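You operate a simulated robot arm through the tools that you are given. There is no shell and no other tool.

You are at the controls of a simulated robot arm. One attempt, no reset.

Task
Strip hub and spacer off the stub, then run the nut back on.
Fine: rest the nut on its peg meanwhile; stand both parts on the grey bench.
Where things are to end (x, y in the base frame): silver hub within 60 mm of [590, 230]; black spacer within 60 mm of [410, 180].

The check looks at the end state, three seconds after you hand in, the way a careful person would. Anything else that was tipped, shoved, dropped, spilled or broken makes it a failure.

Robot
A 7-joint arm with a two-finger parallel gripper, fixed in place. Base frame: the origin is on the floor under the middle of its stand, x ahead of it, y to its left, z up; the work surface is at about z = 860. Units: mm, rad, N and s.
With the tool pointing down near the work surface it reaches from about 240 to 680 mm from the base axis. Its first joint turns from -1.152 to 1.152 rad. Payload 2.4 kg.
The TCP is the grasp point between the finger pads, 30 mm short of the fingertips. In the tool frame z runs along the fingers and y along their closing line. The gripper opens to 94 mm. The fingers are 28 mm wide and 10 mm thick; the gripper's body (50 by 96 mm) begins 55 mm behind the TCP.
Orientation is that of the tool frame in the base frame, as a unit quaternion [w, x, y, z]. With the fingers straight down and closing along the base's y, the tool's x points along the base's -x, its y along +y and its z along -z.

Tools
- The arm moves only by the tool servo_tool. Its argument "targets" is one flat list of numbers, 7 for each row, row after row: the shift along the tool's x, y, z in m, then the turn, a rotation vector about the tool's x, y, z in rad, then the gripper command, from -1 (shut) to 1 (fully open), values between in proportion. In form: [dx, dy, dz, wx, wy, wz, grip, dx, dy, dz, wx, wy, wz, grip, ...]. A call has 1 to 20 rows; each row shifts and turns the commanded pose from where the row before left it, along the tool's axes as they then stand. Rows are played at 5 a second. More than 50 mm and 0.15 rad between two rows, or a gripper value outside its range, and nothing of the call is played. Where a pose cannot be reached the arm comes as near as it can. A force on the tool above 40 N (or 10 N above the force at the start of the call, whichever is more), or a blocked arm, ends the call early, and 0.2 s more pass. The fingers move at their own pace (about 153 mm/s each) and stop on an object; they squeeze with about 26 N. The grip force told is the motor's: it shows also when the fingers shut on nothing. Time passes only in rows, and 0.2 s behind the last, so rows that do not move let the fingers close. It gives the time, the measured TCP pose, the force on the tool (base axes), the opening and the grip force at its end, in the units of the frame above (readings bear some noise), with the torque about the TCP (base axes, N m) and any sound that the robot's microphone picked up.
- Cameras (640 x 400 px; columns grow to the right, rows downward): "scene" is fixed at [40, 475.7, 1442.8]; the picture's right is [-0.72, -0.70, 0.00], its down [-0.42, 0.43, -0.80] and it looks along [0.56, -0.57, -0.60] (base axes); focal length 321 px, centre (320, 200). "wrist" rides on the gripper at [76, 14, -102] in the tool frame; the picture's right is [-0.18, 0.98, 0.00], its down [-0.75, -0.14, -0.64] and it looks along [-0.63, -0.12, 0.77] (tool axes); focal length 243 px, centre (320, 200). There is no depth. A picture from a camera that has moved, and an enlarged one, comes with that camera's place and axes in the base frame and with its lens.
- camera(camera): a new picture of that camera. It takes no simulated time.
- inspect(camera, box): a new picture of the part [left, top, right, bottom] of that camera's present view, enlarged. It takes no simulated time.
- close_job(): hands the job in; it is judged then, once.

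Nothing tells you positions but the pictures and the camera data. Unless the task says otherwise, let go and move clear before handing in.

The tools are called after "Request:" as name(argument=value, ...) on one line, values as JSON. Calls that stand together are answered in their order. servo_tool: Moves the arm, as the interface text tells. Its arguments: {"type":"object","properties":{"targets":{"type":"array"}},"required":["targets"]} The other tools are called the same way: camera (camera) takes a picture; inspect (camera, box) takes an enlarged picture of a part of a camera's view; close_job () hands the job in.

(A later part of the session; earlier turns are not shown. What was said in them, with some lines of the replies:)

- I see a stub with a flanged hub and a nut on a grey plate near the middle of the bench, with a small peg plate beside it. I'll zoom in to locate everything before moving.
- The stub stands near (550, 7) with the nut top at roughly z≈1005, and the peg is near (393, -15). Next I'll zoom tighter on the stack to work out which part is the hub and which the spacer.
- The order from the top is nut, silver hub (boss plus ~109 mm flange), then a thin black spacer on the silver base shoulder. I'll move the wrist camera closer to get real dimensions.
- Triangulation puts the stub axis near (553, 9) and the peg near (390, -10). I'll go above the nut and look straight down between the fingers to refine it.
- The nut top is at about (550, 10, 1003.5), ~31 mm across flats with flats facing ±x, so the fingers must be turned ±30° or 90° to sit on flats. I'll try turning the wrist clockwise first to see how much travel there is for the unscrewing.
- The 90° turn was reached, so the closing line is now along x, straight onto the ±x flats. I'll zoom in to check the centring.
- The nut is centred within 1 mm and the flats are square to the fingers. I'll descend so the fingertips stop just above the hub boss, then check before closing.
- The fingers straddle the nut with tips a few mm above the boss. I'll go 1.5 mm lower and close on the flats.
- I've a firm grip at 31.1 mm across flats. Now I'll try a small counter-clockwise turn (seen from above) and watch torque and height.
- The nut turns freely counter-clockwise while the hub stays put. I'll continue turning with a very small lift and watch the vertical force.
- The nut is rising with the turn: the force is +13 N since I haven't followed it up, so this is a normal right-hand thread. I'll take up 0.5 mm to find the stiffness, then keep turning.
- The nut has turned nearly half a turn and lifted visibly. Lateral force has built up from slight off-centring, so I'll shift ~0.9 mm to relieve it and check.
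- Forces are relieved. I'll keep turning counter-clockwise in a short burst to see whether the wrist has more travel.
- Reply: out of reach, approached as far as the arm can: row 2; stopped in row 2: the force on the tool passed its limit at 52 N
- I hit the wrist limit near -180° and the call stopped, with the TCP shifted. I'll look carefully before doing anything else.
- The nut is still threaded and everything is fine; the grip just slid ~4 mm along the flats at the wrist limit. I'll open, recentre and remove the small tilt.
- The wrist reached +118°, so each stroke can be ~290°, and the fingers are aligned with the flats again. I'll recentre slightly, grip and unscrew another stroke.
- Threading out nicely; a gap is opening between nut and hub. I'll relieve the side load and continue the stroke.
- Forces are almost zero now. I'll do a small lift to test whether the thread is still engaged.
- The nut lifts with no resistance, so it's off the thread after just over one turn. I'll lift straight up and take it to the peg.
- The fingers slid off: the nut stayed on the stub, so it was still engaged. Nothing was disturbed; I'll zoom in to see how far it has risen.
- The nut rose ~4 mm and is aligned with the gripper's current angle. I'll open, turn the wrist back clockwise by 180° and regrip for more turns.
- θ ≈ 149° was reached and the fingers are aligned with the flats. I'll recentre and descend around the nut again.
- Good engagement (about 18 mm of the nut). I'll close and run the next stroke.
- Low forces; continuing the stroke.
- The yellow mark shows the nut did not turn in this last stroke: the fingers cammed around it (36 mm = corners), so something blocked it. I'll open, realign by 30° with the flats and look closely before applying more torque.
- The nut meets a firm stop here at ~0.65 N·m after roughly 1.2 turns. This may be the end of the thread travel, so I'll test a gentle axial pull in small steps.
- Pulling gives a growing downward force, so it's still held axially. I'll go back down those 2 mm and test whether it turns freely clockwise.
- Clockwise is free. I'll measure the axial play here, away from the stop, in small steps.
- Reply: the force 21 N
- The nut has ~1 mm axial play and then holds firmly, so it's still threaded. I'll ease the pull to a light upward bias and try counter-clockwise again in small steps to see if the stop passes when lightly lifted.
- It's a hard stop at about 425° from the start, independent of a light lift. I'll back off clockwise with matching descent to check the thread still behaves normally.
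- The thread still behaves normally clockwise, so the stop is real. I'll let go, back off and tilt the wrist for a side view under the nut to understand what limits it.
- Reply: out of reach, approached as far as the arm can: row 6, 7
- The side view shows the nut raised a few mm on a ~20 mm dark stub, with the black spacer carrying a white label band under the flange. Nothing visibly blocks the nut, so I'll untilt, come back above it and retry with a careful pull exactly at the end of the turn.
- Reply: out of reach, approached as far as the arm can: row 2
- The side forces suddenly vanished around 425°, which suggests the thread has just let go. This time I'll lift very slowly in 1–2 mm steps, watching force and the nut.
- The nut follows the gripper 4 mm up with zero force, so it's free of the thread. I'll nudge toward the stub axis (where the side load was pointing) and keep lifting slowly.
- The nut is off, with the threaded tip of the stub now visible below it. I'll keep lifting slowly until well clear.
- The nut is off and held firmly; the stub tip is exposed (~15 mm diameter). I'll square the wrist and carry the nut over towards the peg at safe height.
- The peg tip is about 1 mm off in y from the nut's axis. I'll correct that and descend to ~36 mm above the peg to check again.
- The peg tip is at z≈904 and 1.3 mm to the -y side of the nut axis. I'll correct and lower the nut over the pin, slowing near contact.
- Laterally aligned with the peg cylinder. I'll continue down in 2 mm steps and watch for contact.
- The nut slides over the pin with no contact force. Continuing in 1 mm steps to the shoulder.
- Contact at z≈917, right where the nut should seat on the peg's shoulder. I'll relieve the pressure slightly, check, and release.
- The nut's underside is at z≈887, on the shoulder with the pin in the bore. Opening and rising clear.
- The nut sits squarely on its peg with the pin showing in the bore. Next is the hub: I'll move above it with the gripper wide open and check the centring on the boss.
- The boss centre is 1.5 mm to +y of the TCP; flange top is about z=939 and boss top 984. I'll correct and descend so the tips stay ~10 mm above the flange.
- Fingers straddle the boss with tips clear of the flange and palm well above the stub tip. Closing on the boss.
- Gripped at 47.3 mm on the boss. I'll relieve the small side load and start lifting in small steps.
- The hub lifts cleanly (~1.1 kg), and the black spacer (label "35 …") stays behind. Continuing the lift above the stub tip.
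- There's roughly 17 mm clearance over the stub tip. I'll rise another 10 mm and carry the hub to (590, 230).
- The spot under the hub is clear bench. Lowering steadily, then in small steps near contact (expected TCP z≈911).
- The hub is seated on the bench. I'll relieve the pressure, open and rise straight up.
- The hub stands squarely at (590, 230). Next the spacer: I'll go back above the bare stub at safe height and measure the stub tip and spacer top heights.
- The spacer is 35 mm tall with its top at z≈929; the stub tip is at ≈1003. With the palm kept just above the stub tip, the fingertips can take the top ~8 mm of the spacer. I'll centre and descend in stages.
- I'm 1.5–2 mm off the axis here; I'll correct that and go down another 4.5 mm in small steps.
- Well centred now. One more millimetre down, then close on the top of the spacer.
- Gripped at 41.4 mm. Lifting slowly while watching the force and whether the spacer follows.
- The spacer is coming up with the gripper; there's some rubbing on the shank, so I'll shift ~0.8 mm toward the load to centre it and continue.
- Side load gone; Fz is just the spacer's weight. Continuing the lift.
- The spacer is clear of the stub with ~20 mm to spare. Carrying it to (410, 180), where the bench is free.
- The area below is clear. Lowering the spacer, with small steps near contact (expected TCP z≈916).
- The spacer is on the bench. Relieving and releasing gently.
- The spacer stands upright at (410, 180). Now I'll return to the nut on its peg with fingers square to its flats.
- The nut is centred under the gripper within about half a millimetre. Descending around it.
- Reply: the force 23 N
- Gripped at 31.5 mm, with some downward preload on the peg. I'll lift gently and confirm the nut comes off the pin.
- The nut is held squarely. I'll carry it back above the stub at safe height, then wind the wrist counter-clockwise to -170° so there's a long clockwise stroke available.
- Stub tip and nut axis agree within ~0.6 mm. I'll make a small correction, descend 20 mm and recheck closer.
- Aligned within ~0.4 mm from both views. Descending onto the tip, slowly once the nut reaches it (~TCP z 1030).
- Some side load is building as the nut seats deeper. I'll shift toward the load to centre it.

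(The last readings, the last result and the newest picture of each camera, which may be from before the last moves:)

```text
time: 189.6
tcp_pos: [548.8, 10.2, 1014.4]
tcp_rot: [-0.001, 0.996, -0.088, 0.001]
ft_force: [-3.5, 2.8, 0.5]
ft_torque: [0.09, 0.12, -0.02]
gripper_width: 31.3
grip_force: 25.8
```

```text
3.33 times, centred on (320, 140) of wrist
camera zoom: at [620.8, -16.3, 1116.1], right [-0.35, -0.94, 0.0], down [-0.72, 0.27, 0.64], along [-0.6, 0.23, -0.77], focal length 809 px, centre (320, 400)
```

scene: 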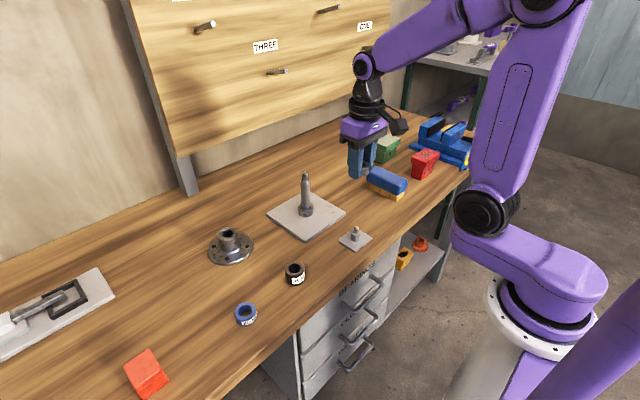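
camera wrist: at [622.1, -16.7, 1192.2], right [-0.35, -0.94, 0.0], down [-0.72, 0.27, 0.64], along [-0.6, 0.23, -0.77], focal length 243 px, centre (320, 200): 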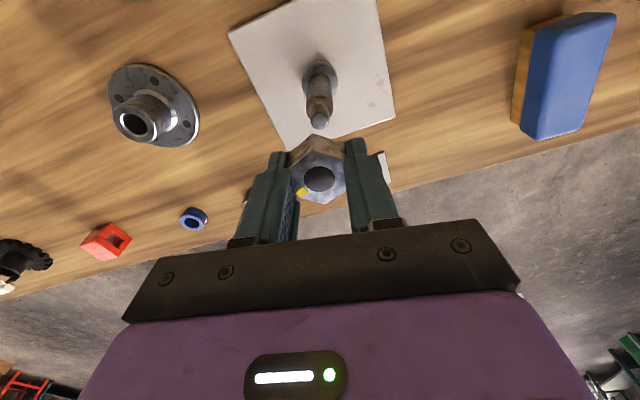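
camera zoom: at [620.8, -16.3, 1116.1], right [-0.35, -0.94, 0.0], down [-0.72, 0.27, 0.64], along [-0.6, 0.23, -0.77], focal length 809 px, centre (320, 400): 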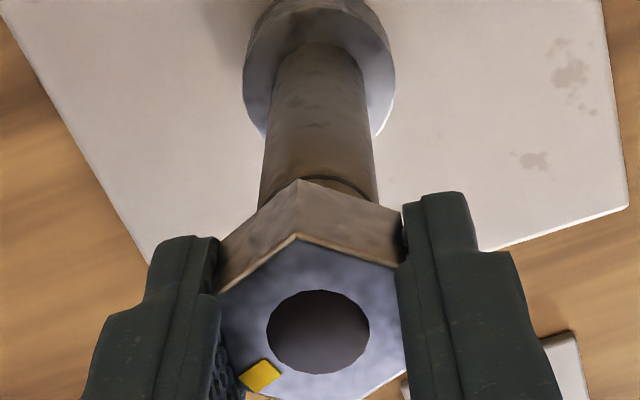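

Now at the thread start height. I'll begin turning clockwise with a matching slow descent and watch whether the thread takes.

Request:
servo_tool(targets=[0, 0, 7e-05, 0, 0, 0.1309, -1, 0, 0, 7e-05, 0, 0, 0.1309, -1, 0, 0, 7e-05, 0, 0, 0.1309, -1, 0, 0, 7e-05, 0, 0, 0.1309, -1, 0, 0, 7e-05, 0, 0, 0.1309, -1, 0, 0, 7e-05, 0, 0, 0.1309, -1, 0, 0, 7e-05, 0, 0, 0.1309, -1, 0, 0, 7e-05, 0, 0, 0.1309, -1, 0, 0, 0, 0, 0, 0, -1])

Request:
inspect(camera="wrist", box=[260, 80, 380, 200])

```text
time: 191.6
tcp_pos: [549.3, 11.5, 1013.5]
tcp_rot: [-0.001, 0.819, -0.574, 0.0]
ft_force: [5.4, 11.5, -1.4]
ft_torque: [0.07, 0.04, 0.01]
gripper_width: 31.0
grip_force: 25.9
```

```text
3.33 times, centred on (320, 140) of wrist
camera zoom: at [561.7, -64.4, 1115.3], right [-0.99, -0.16, 0.0], down [-0.12, 0.76, 0.64], along [-0.1, 0.63, -0.77], focal length 809 px, centre (320, 400)
```

zoom: 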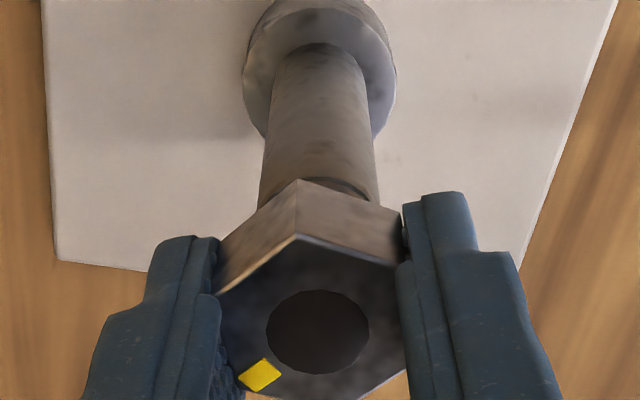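

The nut is now constrained by the stub. The side load comes from a ~1.4 mm offset of the nut in the grip, so I'll relieve it and add a compensating shift to each turning step.

Request:
servo_tool(targets=[-0.0008, -0.0008, 0, 0, 0, 0, -1, 0, 0, 0, 0, 0, 0, -1, 0, -0.00018, 7e-05, 0, 0, 0.1309, -1, 0, -0.00018, 7e-05, 0, 0, 0.1309, -1, 0, -0.00018, 7e-05, 0, 0, 0.1309, -1, 0, -0.00018, 7e-05, 0, 0, 0.1309, -1, 0, -0.00018, 7e-05, 0, 0, 0.1309, -1, 0, -0.00018, 7e-05, 0, 0, 0.1309, -1, 0, 0, 0, 0, 0, 0, -1])

Request:
inspect(camera="wrist", box=[260, 80, 380, 200])

```text
time: 193.6
tcp_pos: [550.6, 12.1, 1012.7]
tcp_rot: [0.0, -0.535, 0.845, -0.001]
ft_force: [10.3, 2.8, -0.8]
ft_torque: [-0.07, -0.05, -0.01]
gripper_width: 31.4
grip_force: 25.4
```

```text
3.33 times, centred on (320, 140) of wrist
camera zoom: at [505.0, -50.7, 1115.2], right [-0.81, 0.59, 0.0], down [0.45, 0.62, 0.64], along [0.38, 0.52, -0.77], focal length 809 px, centre (320, 400)
```

zoom: 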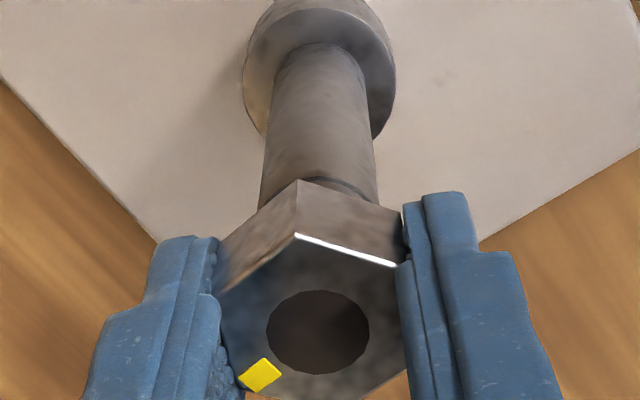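

Request:
servo_tool(targets=[-0.0012, -0.0014, 0, 0, 0, 0, -1, 0, 0, 0, 0, 0, 0, -1, 0, 0, 0, 0, 0, 0, -1])

Request:
servo_tool(targets=[0, 0, -0.001, 0, 0, 0, -1, 0, 0, -0.001, 0, 0, 0, -1, 0, 0, 0, 0, 0, 0, -1])

```text
time: 194.4
tcp_pos: [551.3, 12.2, 1011.2]
tcp_rot: [-0.001, -0.537, 0.844, 0.0]
ft_force: [-1.2, -2.8, 0.5]
ft_torque: [0.03, -0.06, 0.02]
gripper_width: 31.4
grip_force: 26.2
```

```text
time: 195.2
tcp_pos: [550.8, 11.6, 1011.8]
tcp_rot: [-0.002, -0.537, 0.844, 0.001]
ft_force: [-8.0, -6.8, -9.4]
ft_torque: [0.17, -0.1, 0.01]
gripper_width: 31.4
grip_force: 25.9
```

Pulling up gives resistance: the thread has taken. I'll go back down and keep turning clockwise with the compensation.

Request:
servo_tool(targets=[0, 0, 0.002, 0, 0, 0, -1, 0, 0, 0, 0, 0, 0, -1, 0, -0.00022, 7e-05, 0, 0, 0.1309, -1, 0, -0.00022, 7e-05, 0, 0, 0.1309, -1, 0, -0.00022, 7e-05, 0, 0, 0.1309, -1, 0, -0.00022, 7e-05, 0, 0, 0.1309, -1, 0, -0.00022, 7e-05, 0, 0, 0.1309, -1, 0, -0.00022, 7e-05, 0, 0, 0.1309, -1, 0, -0.00022, 7e-05, 0, 0, 0.1309, -1, 0, -0.00022, 7e-05, 0, 0, 0.1309, -1, 0, 0, 0, 0, 0, 0, -1])

Request:
inspect(camera="wrist", box=[260, 80, 380, 200])

```text
time: 197.6
tcp_pos: [552.6, 10.1, 1011.7]
tcp_rot: [0.0, -0.041, 0.999, 0.0]
ft_force: [-11.5, -11.4, -0.7]
ft_torque: [-0.2, 0.45, 0.0]
gripper_width: 31.1
grip_force: 25.7
```

```text
3.33 times, centred on (320, 140) of wrist
camera zoom: at [475.3, 19.0, 1114.5], right [0.1, 0.99, 0.0], down [0.76, -0.08, 0.64], along [0.64, -0.07, -0.77], focal length 809 px, centre (320, 400)
```

zoom: 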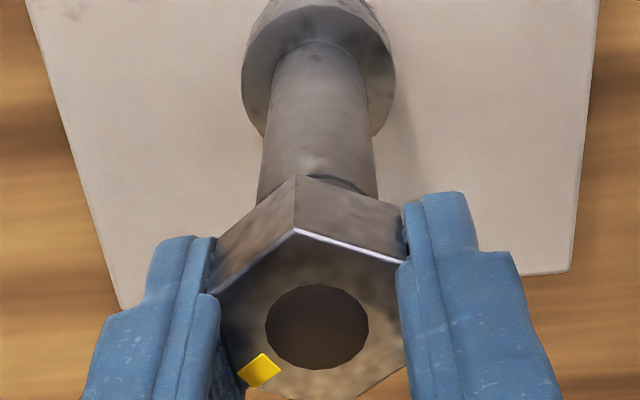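

Request:
servo_tool(targets=[0.0014, -0.0012, 0, 0, 0, 0, -1, 0, 0, 0, 0, 0, 0, -1, 0, 0, 0, 0, 0, 0, -1])

Request:
servo_tool(targets=[0, 0, 7e-05, 0, 0, 0.1309, -1, 0, 0, 7e-05, 0, 0, 0.1309, -1, 0, 0, 7e-05, 0, 0, 0.1309, -1, 0, 0, 7e-05, 0, 0, 0.1309, -1, 0, 0, 7e-05, 0, 0, 0.1309, -1, 0, 0, 7e-05, 0, 0, 0.1309, -1, 0, 0, 0, 0, 0, 0, -1])

```text
time: 198.4
tcp_pos: [551.6, 11.2, 1010.6]
tcp_rot: [0.002, -0.044, 0.999, 0.0]
ft_force: [0.3, -2.3, -0.7]
ft_torque: [-0.07, 0.24, 0.0]
gripper_width: 31.5
grip_force: 26.6
```

```text
time: 200.0
tcp_pos: [550.7, 9.3, 1011.2]
tcp_rot: [0.001, 0.344, 0.939, 0.0]
ft_force: [3.8, -7.7, 1.2]
ft_torque: [-0.33, -0.31, 0.01]
gripper_width: 31.3
grip_force: 26.2
```

Request:
servo_tool(targets=[-0.001, -0.0004, 0, 0, 0, 0, -1, 0, 0, 7e-05, 0, 0, 0.1309, -1, 0, 0, 7e-05, 0, 0, 0.1309, -1, 0, 0, 7e-05, 0, 0, 0.1309, -1, 0, 0, 7e-05, 0, 0, 0.1309, -1, 0, 0, 7e-05, 0, 0, 0.1309, -1, 0, 0, 7e-05, 0, 0, 0.1309, -1, 0, 0, 0, 0, 0, 0, -1])

Request:
inspect(camera="wrist", box=[260, 80, 380, 200])

Request:
inspect(camera="scene", box=[275, 150, 335, 210])

```text
time: 201.8
tcp_pos: [550.8, 8.1, 1009.9]
tcp_rot: [-0.001, 0.677, 0.736, -0.001]
ft_force: [-12.2, -8.5, 2.8]
ft_torque: [-0.28, 0.2, 0.03]
gripper_width: 31.2
grip_force: 25.9
```

```text
3.33 times, centred on (320, 140) of wrist
camera zoom: at [558.4, 85.5, 1112.9], right [0.99, -0.1, 0.0], down [-0.08, -0.76, 0.64], along [-0.07, -0.64, -0.77], focal length 809 px, centre (320, 400)
```

zoom: 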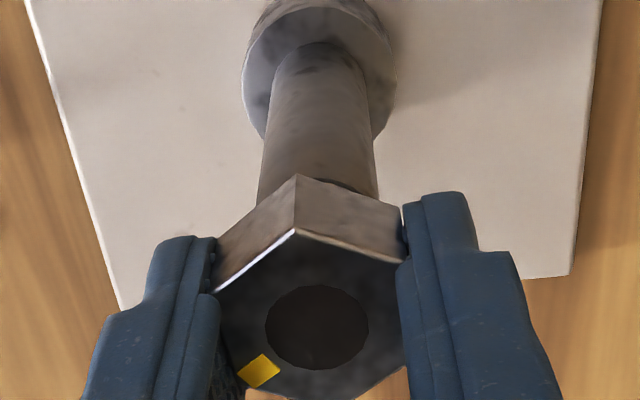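

```text
6.67 times, centred on (305, 180) of scene
camera zoom: at [39.6, 475.5, 1442.9], right [-0.72, -0.7, 0.0], down [-0.42, 0.43, -0.8], along [0.56, -0.57, -0.6], focal length 2141 px, centre (420, 333)
```

zoom: 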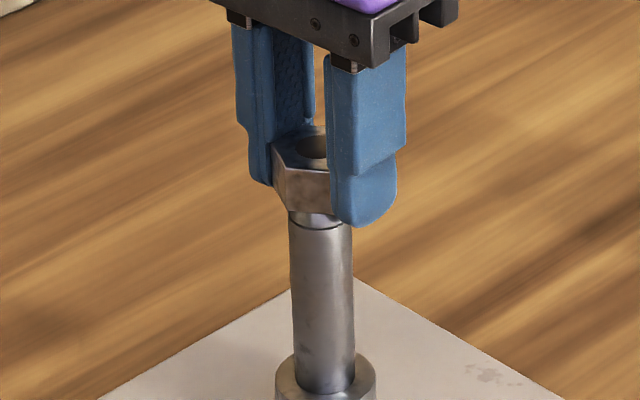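

Total 255° clockwise and the nut has dropped accordingly. I'll release to shed the side load, recentre, wind back 240° and regrip for the remainder.

Request:
servo_tool(targets=[0, 0, 0, 0, 0, 0, -0.2, 0, 0, 0, 0, 0, 0, 0.2, 0, 0, 0, 0, 0, 0, 0.2, 0, 0, 0, 0, 0, 0, 0.2])

Request:
inspect(camera="wrist", box=[260, 80, 380, 200])

Request:
inspect(camera="scene", box=[275, 150, 335, 210])

```text
time: 202.8
tcp_pos: [551.4, 7.6, 1009.5]
tcp_rot: [0.001, 0.677, 0.736, -0.001]
ft_force: [-0.2, -0.4, 0.2]
ft_torque: [-0.01, 0.01, -0.01]
gripper_width: 56.3
grip_force: 0.1
```

```text
3.33 times, centred on (320, 140) of wrist
camera zoom: at [558.9, 85.9, 1113.1], right [1.0, -0.1, 0.0], down [-0.08, -0.76, 0.64], along [-0.06, -0.64, -0.77], focal length 809 px, centre (320, 400)
```

zoom: 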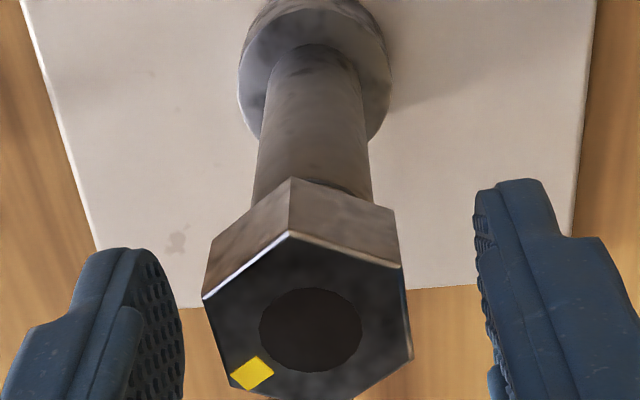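

```text
6.67 times, centred on (305, 180) of scene
camera zoom: at [40.0, 475.7, 1442.8], right [-0.72, -0.7, 0.0], down [-0.42, 0.43, -0.8], along [0.56, -0.57, -0.6], focal length 2141 px, centre (420, 333)
```

zoom: 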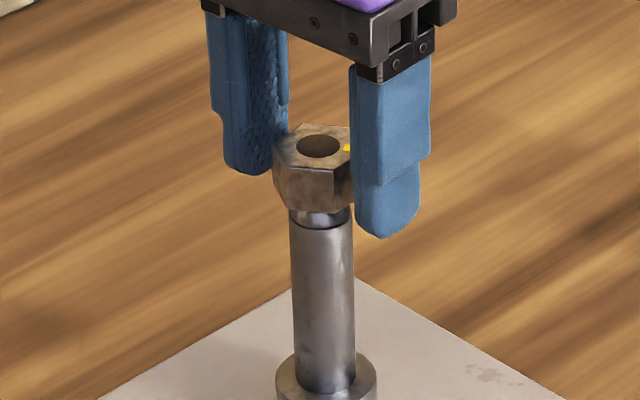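

The nut stands square on the stub, now within ~0.5 mm of its original height. I'll recentre, wind back 180° and regrip to run it to the stop.

Request:
servo_tool(targets=[0.0009, -0.0014, 0, 0, 0, -0.1309, 0.2, 0, 0, 0, 0, 0, -0.1309, 0.2, 0, 0, 0, 0, 0, -0.1309, 0.2, 0, 0, 0, 0, 0, -0.1309, 0.2, 0, 0, 0, 0, 0, -0.1309, 0.2, 0, 0, 0, 0, 0, -0.1309, 0.2, 0, 0, 0, 0, 0, -0.1309, 0.2, 0, 0, 0, 0, 0, -0.1309, 0.2, 0, 0, 0, 0, 0, -0.1309, 0.2, 0, 0, 0, 0, 0, -0.1309, 0.2, 0, 0, 0, 0, 0, -0.1309, 0.2, 0, 0, 0, 0, 0, -0.1309, 0.2, 0, 0, 0, 0, 0, -0.1309, 0.2, 0, 0, 0, 0, 0, -0.1309, 0.2, 0, 0, 0, 0, 0, -0.1309, 0.2, 0, 0, 0, 0, 0, -0.1309, 0.2, 0, 0, 0, 0, 0, -0.1309, 0.2, 0, 0, 0, 0, 0, -0.1309, 0.2, 0, 0, 0, 0, 0, -0.1309, 0.2, 0, 0, 0, 0, 0, -0.1309, 0.2])

Request:
servo_tool(targets=[0, 0, 0, 0, 0, -0.1309, 0.2, 0, 0, 0, 0, 0, -0.1309, 0.2, 0, 0, 0, 0, 0, -0.1309, 0.2, 0, 0, 0, 0, 0, -0.1309, 0.2, 0, 0, 0, 0, 0, 0, 0])

Request:
inspect(camera="wrist", box=[260, 80, 380, 200])

```text
time: 207.0
tcp_pos: [549.5, 8.9, 1008.9]
tcp_rot: [0.001, -0.538, 0.843, 0.0]
ft_force: [-1.1, -0.2, 0.1]
ft_torque: [-0.01, 0.01, 0.02]
gripper_width: 56.5
grip_force: 0.1
```

```text
time: 208.2
tcp_pos: [550.5, 8.9, 1010.3]
tcp_rot: [0.0, 0.737, -0.675, 0.0]
ft_force: [0.7, 0.2, -0.7]
ft_torque: [-0.01, -0.02, -0.03]
gripper_width: 47.0
grip_force: 0.1
```

```text
3.33 times, centred on (320, 140) of wrist
camera zoom: at [542.5, -67.4, 1113.1], right [-1.0, 0.1, 0.0], down [0.07, 0.76, 0.64], along [0.06, 0.64, -0.77], focal length 809 px, centre (320, 400)
```

zoom: 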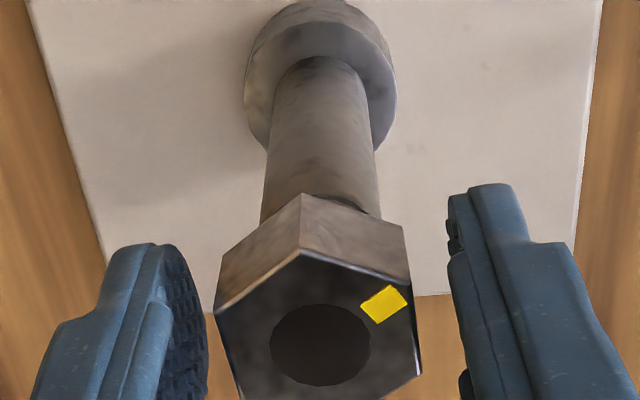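

Request:
servo_tool(targets=[-0.0011, -0.0002, 0, 0, 0, 0, 0, 0, 0, 0, 0, 0, 0, -0.25, 0, 0, 0, 0, 0, 0, -1, 0, 0, 0, 0, 0, 0, -1, 0, 0, 0, 0, 0, 0, -1])

Request:
servo_tool(targets=[0, 0, 7e-05, 0, 0, 0.1309, -1, 0, 0, 7e-05, 0, 0, 0.1309, -1, 0, 0, 7e-05, 0, 0, 0.1309, -1, 0, 0, 7e-05, 0, 0, 0.1309, -1, 0, 0, 0, 0, 0, 0, -1])

Request:
inspect(camera="wrist", box=[260, 80, 380, 200])

```text
time: 209.4
tcp_pos: [550.6, 11.9, 1010.9]
tcp_rot: [-0.001, 0.737, -0.676, 0.0]
ft_force: [-1.9, -1.4, -0.9]
ft_torque: [-0.01, 0.05, 0.0]
gripper_width: 31.9
grip_force: 26.0
```

```text
time: 210.6
tcp_pos: [549.5, 10.3, 1010.0]
tcp_rot: [0.0, -0.536, 0.844, 0.0]
ft_force: [-5.8, -0.8, -0.9]
ft_torque: [-0.06, 0.09, 0.05]
gripper_width: 31.6
grip_force: 25.9
```

```text
3.33 times, centred on (320, 140) of wrist
camera zoom: at [504.8, -52.0, 1112.6], right [-0.81, 0.58, 0.0], down [0.45, 0.62, 0.64], along [0.38, 0.52, -0.77], focal length 809 px, centre (320, 400)
```

zoom: 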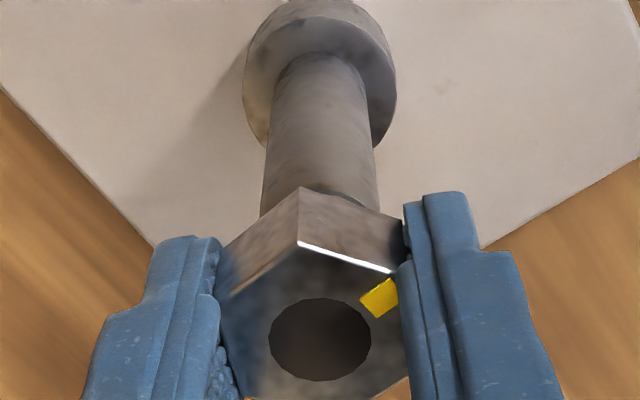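

Turning with low torque. Continuing clockwise until it tightens.

Request:
servo_tool(targets=[0, 0, 7e-05, 0, 0, 0.1309, -1, 0, 0, 7e-05, 0, 0, 0.1309, -1, 0, 0, 7e-05, 0, 0, 0.1309, -1, 0, 0, 7e-05, 0, 0, 0.1309, -1, 0, 0, 0, 0, 0, 0, -1])

Request:
servo_tool(targets=[0, 0, 7e-05, 0, 0, 0.1309, -1, 0, 0, 7e-05, 0, 0, 0.1309, -1, 0, 0, 7e-05, 0, 0, 0.1309, -1, 0, 0, 7e-05, 0, 0, 0.1309, -1, 0, 0, 0, 0, 0, 0, -1])

Request:
inspect(camera="wrist", box=[260, 80, 380, 200])

Request:
inspect(camera="scene", box=[275, 150, 335, 210])

```text
time: 211.8
tcp_pos: [550.8, 9.7, 1009.4]
tcp_rot: [0.0, -0.299, 0.954, 0.0]
ft_force: [-4.8, -5.7, 0.4]
ft_torque: [-0.12, 0.12, 0.0]
gripper_width: 31.5
grip_force: 26.1
```

```text
time: 213.0
tcp_pos: [550.8, 11.2, 1007.7]
tcp_rot: [0.001, -0.042, 0.999, 0.0]
ft_force: [-3.6, -7.9, 1.4]
ft_torque: [-0.16, 0.1, 0.0]
gripper_width: 31.5
grip_force: 26.1
```

```text
3.33 times, centred on (320, 140) of wrist
camera zoom: at [473.0, 18.7, 1111.6], right [0.1, 0.99, 0.0], down [0.76, -0.08, 0.64], along [0.64, -0.07, -0.77], focal length 809 px, centre (320, 400)
```

zoom: 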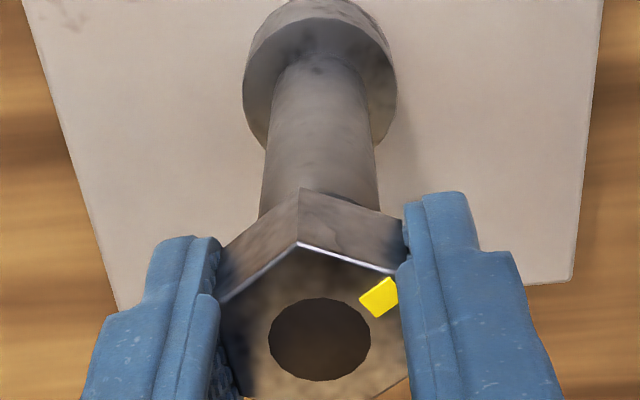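

```text
6.67 times, centred on (305, 180) of scene
camera zoom: at [39.8, 475.5, 1442.9], right [-0.72, -0.7, 0.0], down [-0.42, 0.43, -0.8], along [0.56, -0.57, -0.6], focal length 2141 px, centre (420, 333)
```

zoom: 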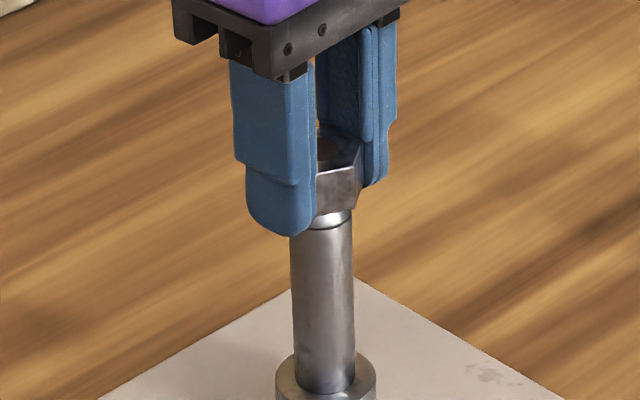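

Still turning freely (345° in total, no slip). Continuing with a side-load correction.

Request:
servo_tool(targets=[0.0003, -0.0009, 7e-05, 0, 0, 0.1309, -1, 0, 0, 7e-05, 0, 0, 0.1309, -1, 0, 0, 7e-05, 0, 0, 0.1309, -1, 0, 0, 7e-05, 0, 0, 0.1309, -1, 0, 0, 7e-05, 0, 0, 0.1309, -1, 0, 0, 7e-05, 0, 0, 0.1309, -1, 0, 0, 0, 0, 0, 0, -1])

Request:
servo_tool(targets=[0, 0, 7e-05, 0, 0, 0.1309, -1, 0, 0, 7e-05, 0, 0, 0.1309, -1, 0, 0, 7e-05, 0, 0, 0.1309, -1, 0, 0, 7e-05, 0, 0, 0.1309, -1, 0, 0, 0, 0, 0, 0, -1])

Request:
inspect(camera="wrist", box=[260, 80, 380, 200])

Request:
inspect(camera="scene", box=[275, 150, 335, 210])

```text
time: 214.6
tcp_pos: [549.5, 9.7, 1008.1]
tcp_rot: [0.001, 0.343, 0.939, 0.001]
ft_force: [0.1, 2.1, 1.8]
ft_torque: [-0.06, 0.07, 0.28]
gripper_width: 36.0
grip_force: 25.4
```

```text
time: 215.8
tcp_pos: [550.1, 9.5, 1008.6]
tcp_rot: [0.0, 0.575, 0.818, 0.0]
ft_force: [-5.2, 0.6, 8.3]
ft_torque: [-0.01, 0.14, -0.03]
gripper_width: 31.5
grip_force: 26.0
```

```text
3.33 times, centred on (320, 140) of wrist
camera zoom: at [537.6, 87.2, 1110.8], right [0.99, 0.16, 0.0], down [0.12, -0.76, 0.64], along [0.1, -0.63, -0.77], focal length 809 px, centre (320, 400)
```

zoom: 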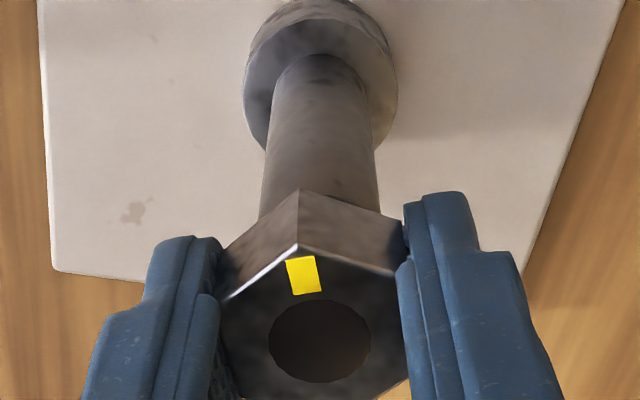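

```text
6.67 times, centred on (305, 180) of scene
camera zoom: at [39.7, 475.8, 1442.8], right [-0.72, -0.7, 0.0], down [-0.42, 0.43, -0.8], along [0.56, -0.57, -0.6], focal length 2141 px, centre (420, 333)
```

zoom: 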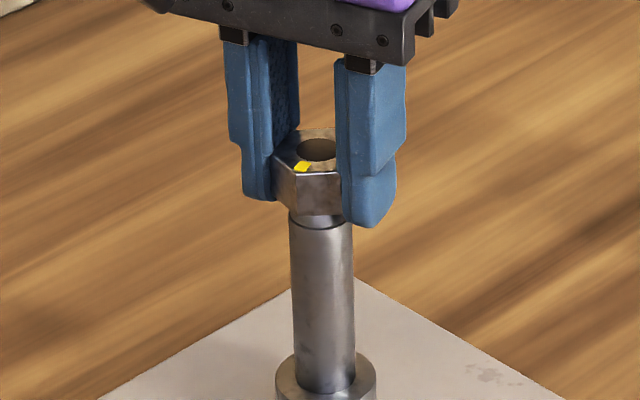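

The nut has hit its stop: the fingers cammed over by exactly one flat, and the nut's top is back at its original height, so it's fully run on. Releasing and rising straight up.

Request:
servo_tool(targets=[0, 0, 0, 0, 0, 0, -0.2, 0, 0, 0, 0, 0, 0, 0.1, 0, 0, 0, 0, 0, 0, 0.3, 0, 0, 0, 0, 0, 0, 0.3, 0, 0, -0.01, 0, 0, 0, 0.3, 0, 0, -0.02, 0, 0, 0, 0.3, 0, 0, -0.03, 0, 0, 0, 0.3, 0, 0, -0.03, 0, 0, 0, 0.3, 0, 0, -0.02, 0, 0, 0, 0.3, 0, 0, 0, 0, 0, 0, 0.3])

Request:
inspect(camera="wrist", box=[240, 20, 400, 180])

Request:
inspect(camera="scene", box=[285, 160, 325, 200])

Request:
camera(camera="scene")

```text
time: 218.0
tcp_pos: [549.2, 9.4, 1119.1]
tcp_rot: [0.0, 0.574, 0.819, 0.0]
ft_force: [1.0, 0.6, -0.3]
ft_torque: [0.04, -0.03, -0.03]
gripper_width: 60.9
grip_force: 0.1
```

```text
2.50 times, centred on (320, 100) of wrist
camera zoom: at [536.9, 86.1, 1221.4], right [0.99, 0.16, 0.0], down [0.12, -0.76, 0.64], along [0.1, -0.63, -0.77], focal length 606 px, centre (320, 450)
```

zoom: 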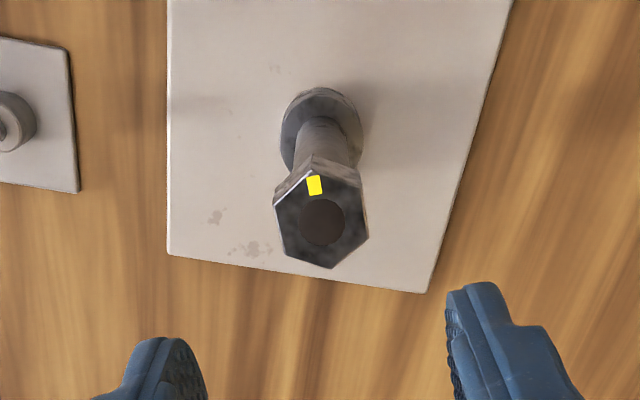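

```text
10.00 times, centred on (305, 180) of scene
camera zoom: at [40.0, 475.7, 1442.8], right [-0.72, -0.7, 0.0], down [-0.42, 0.43, -0.8], along [0.56, -0.57, -0.6], focal length 3211 px, centre (470, 400)
```

zoom: 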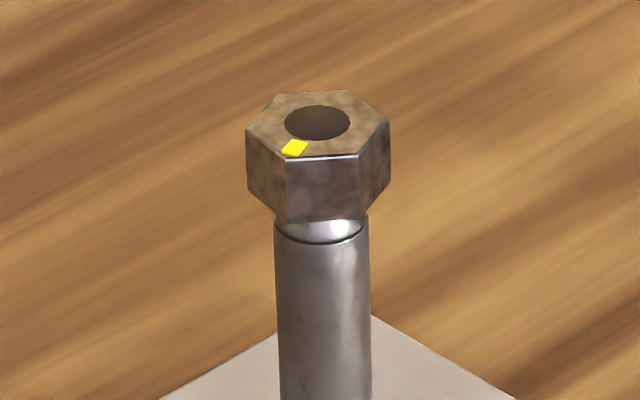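

```text
taken
```

scene: 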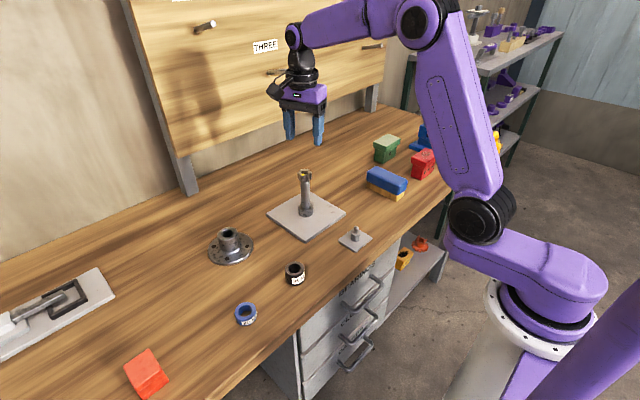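

The nut sits square at its original height, the hub stands at (590, 230) and the spacer at (410, 180); everything else looks untouched. I'll move the arm up and back clear, then take a last look.

Request:
servo_tool(targets=[0, 0, -0.03, 0, 0, 0, 0.3, 0, 0, -0.03, 0, 0, 0, 0.3, 0, 0, -0.02, 0, 0, 0, 0.3, 0, 0, 0, 0, 0, -0.13, 0.3, 0, 0, 0, 0, 0, -0.13, 0.3, 0, 0, 0, 0, 0, -0.13, 0.3, 0, 0, 0, 0, 0, -0.13, 0.3, 0, 0, 0, 0, 0, -0.13, 0.3, 0, 0, 0, 0, 0, -0.13, 0.3, 0, 0, 0, 0, 0, -0.13, 0.3, 0, 0, 0, 0, 0, -0.13, 0.3, 0, 0, 0, 0, 0, -0.13, 0.3, 0.03, 0, 0, 0, 0, 0, 0.3, 0.04, 0, 0, 0, 0, 0, 0.3, 0.04, 0, 0, 0, 0, 0, 0.3, 0.03, 0, 0, 0, 0, 0, 0.3, 0, 0, 0, 0, 0, 0, 0.3])

Request:
camera(camera="scene")

Request:
camera(camera="wrist")

Request:
inspect(camera="scene", box=[190, 150, 400, 320])

```text
time: 221.6
tcp_pos: [408.8, 18.1, 1198.1]
tcp_rot: [0.001, 0.026, 1.0, -0.001]
ft_force: [-0.3, 0.9, 0.1]
ft_torque: [-0.02, 0.01, 0.0]
gripper_width: 61.2
grip_force: 0.1
```

```text
taken
```

scene: 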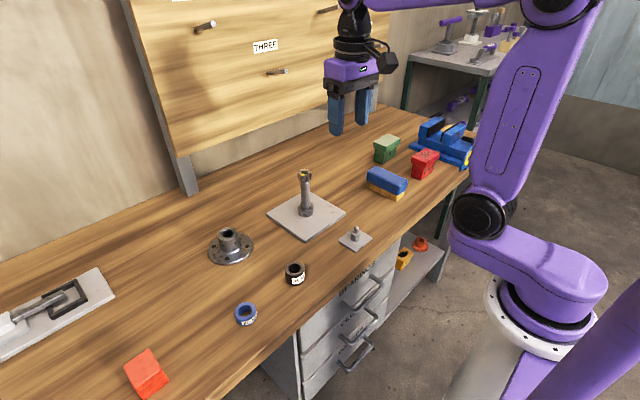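

```text
taken
camera wrist: at [334.3, 36.6, 1301.0], right [0.24, 0.97, 0.0], down [0.74, -0.18, 0.64], along [0.62, -0.15, -0.77], focal length 243 px, centre (320, 200)
```

wrist: 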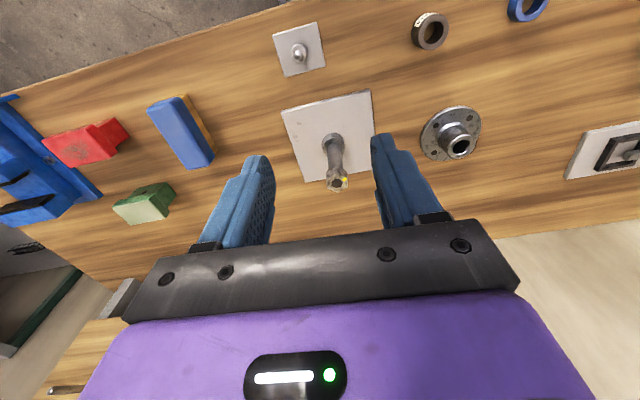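

```text
2.35 times, centred on (295, 235) of scene
camera zoom: at [39.9, 475.7, 1442.8], right [-0.72, -0.7, 0.0], down [-0.42, 0.43, -0.8], along [0.56, -0.57, -0.6], focal length 756 px, centre (379, 118)
```

zoom: 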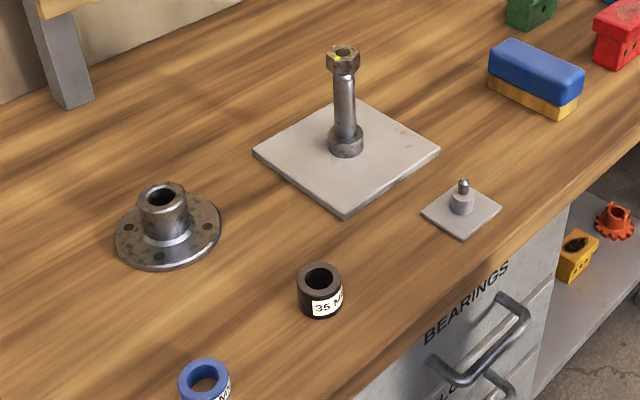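

The hub and spacer stand upright at their targets and the nut is run home on the stub. The peg is empty, nothing else has moved, and the arm is clear, so I'm handing in.

Request:
close_job()

```text
The job is handed in.
```

The hub and spacer are off the stub, and the nut is threaded back on until it tightened. I've handed the job in; the tool only confirmed the hand-in, so I don't have the result of the check.

- **Hub:** it stands flange-down at about (590, 230), right on its target.
- **Spacer:** the black 35 mm spacer stands upright at about (410, 180), also on its target. Both parts are on the brown wooden bench top. I saw no separate grey bench, and both targets lie on the wood.
- **Nut:** it rested on its peg while the other parts came off. It is now back at about its original height. On the final clockwise stroke it stopped turning and the fingers slipped round one flat, so it is tight.

**Slips on the way:**
- While I was unscrewing the nut, the fingers slid off it once when I lifted before the thread had let go.
- They also slipped around it twice while it was jammed. Backing it off a third of a turn and trying again freed it.
- The wrist reached its turning limit once and briefly pushed to 52 N.

Nothing was dropped or knocked over. In the final pictures everything else looked where it started, and the arm is clear.
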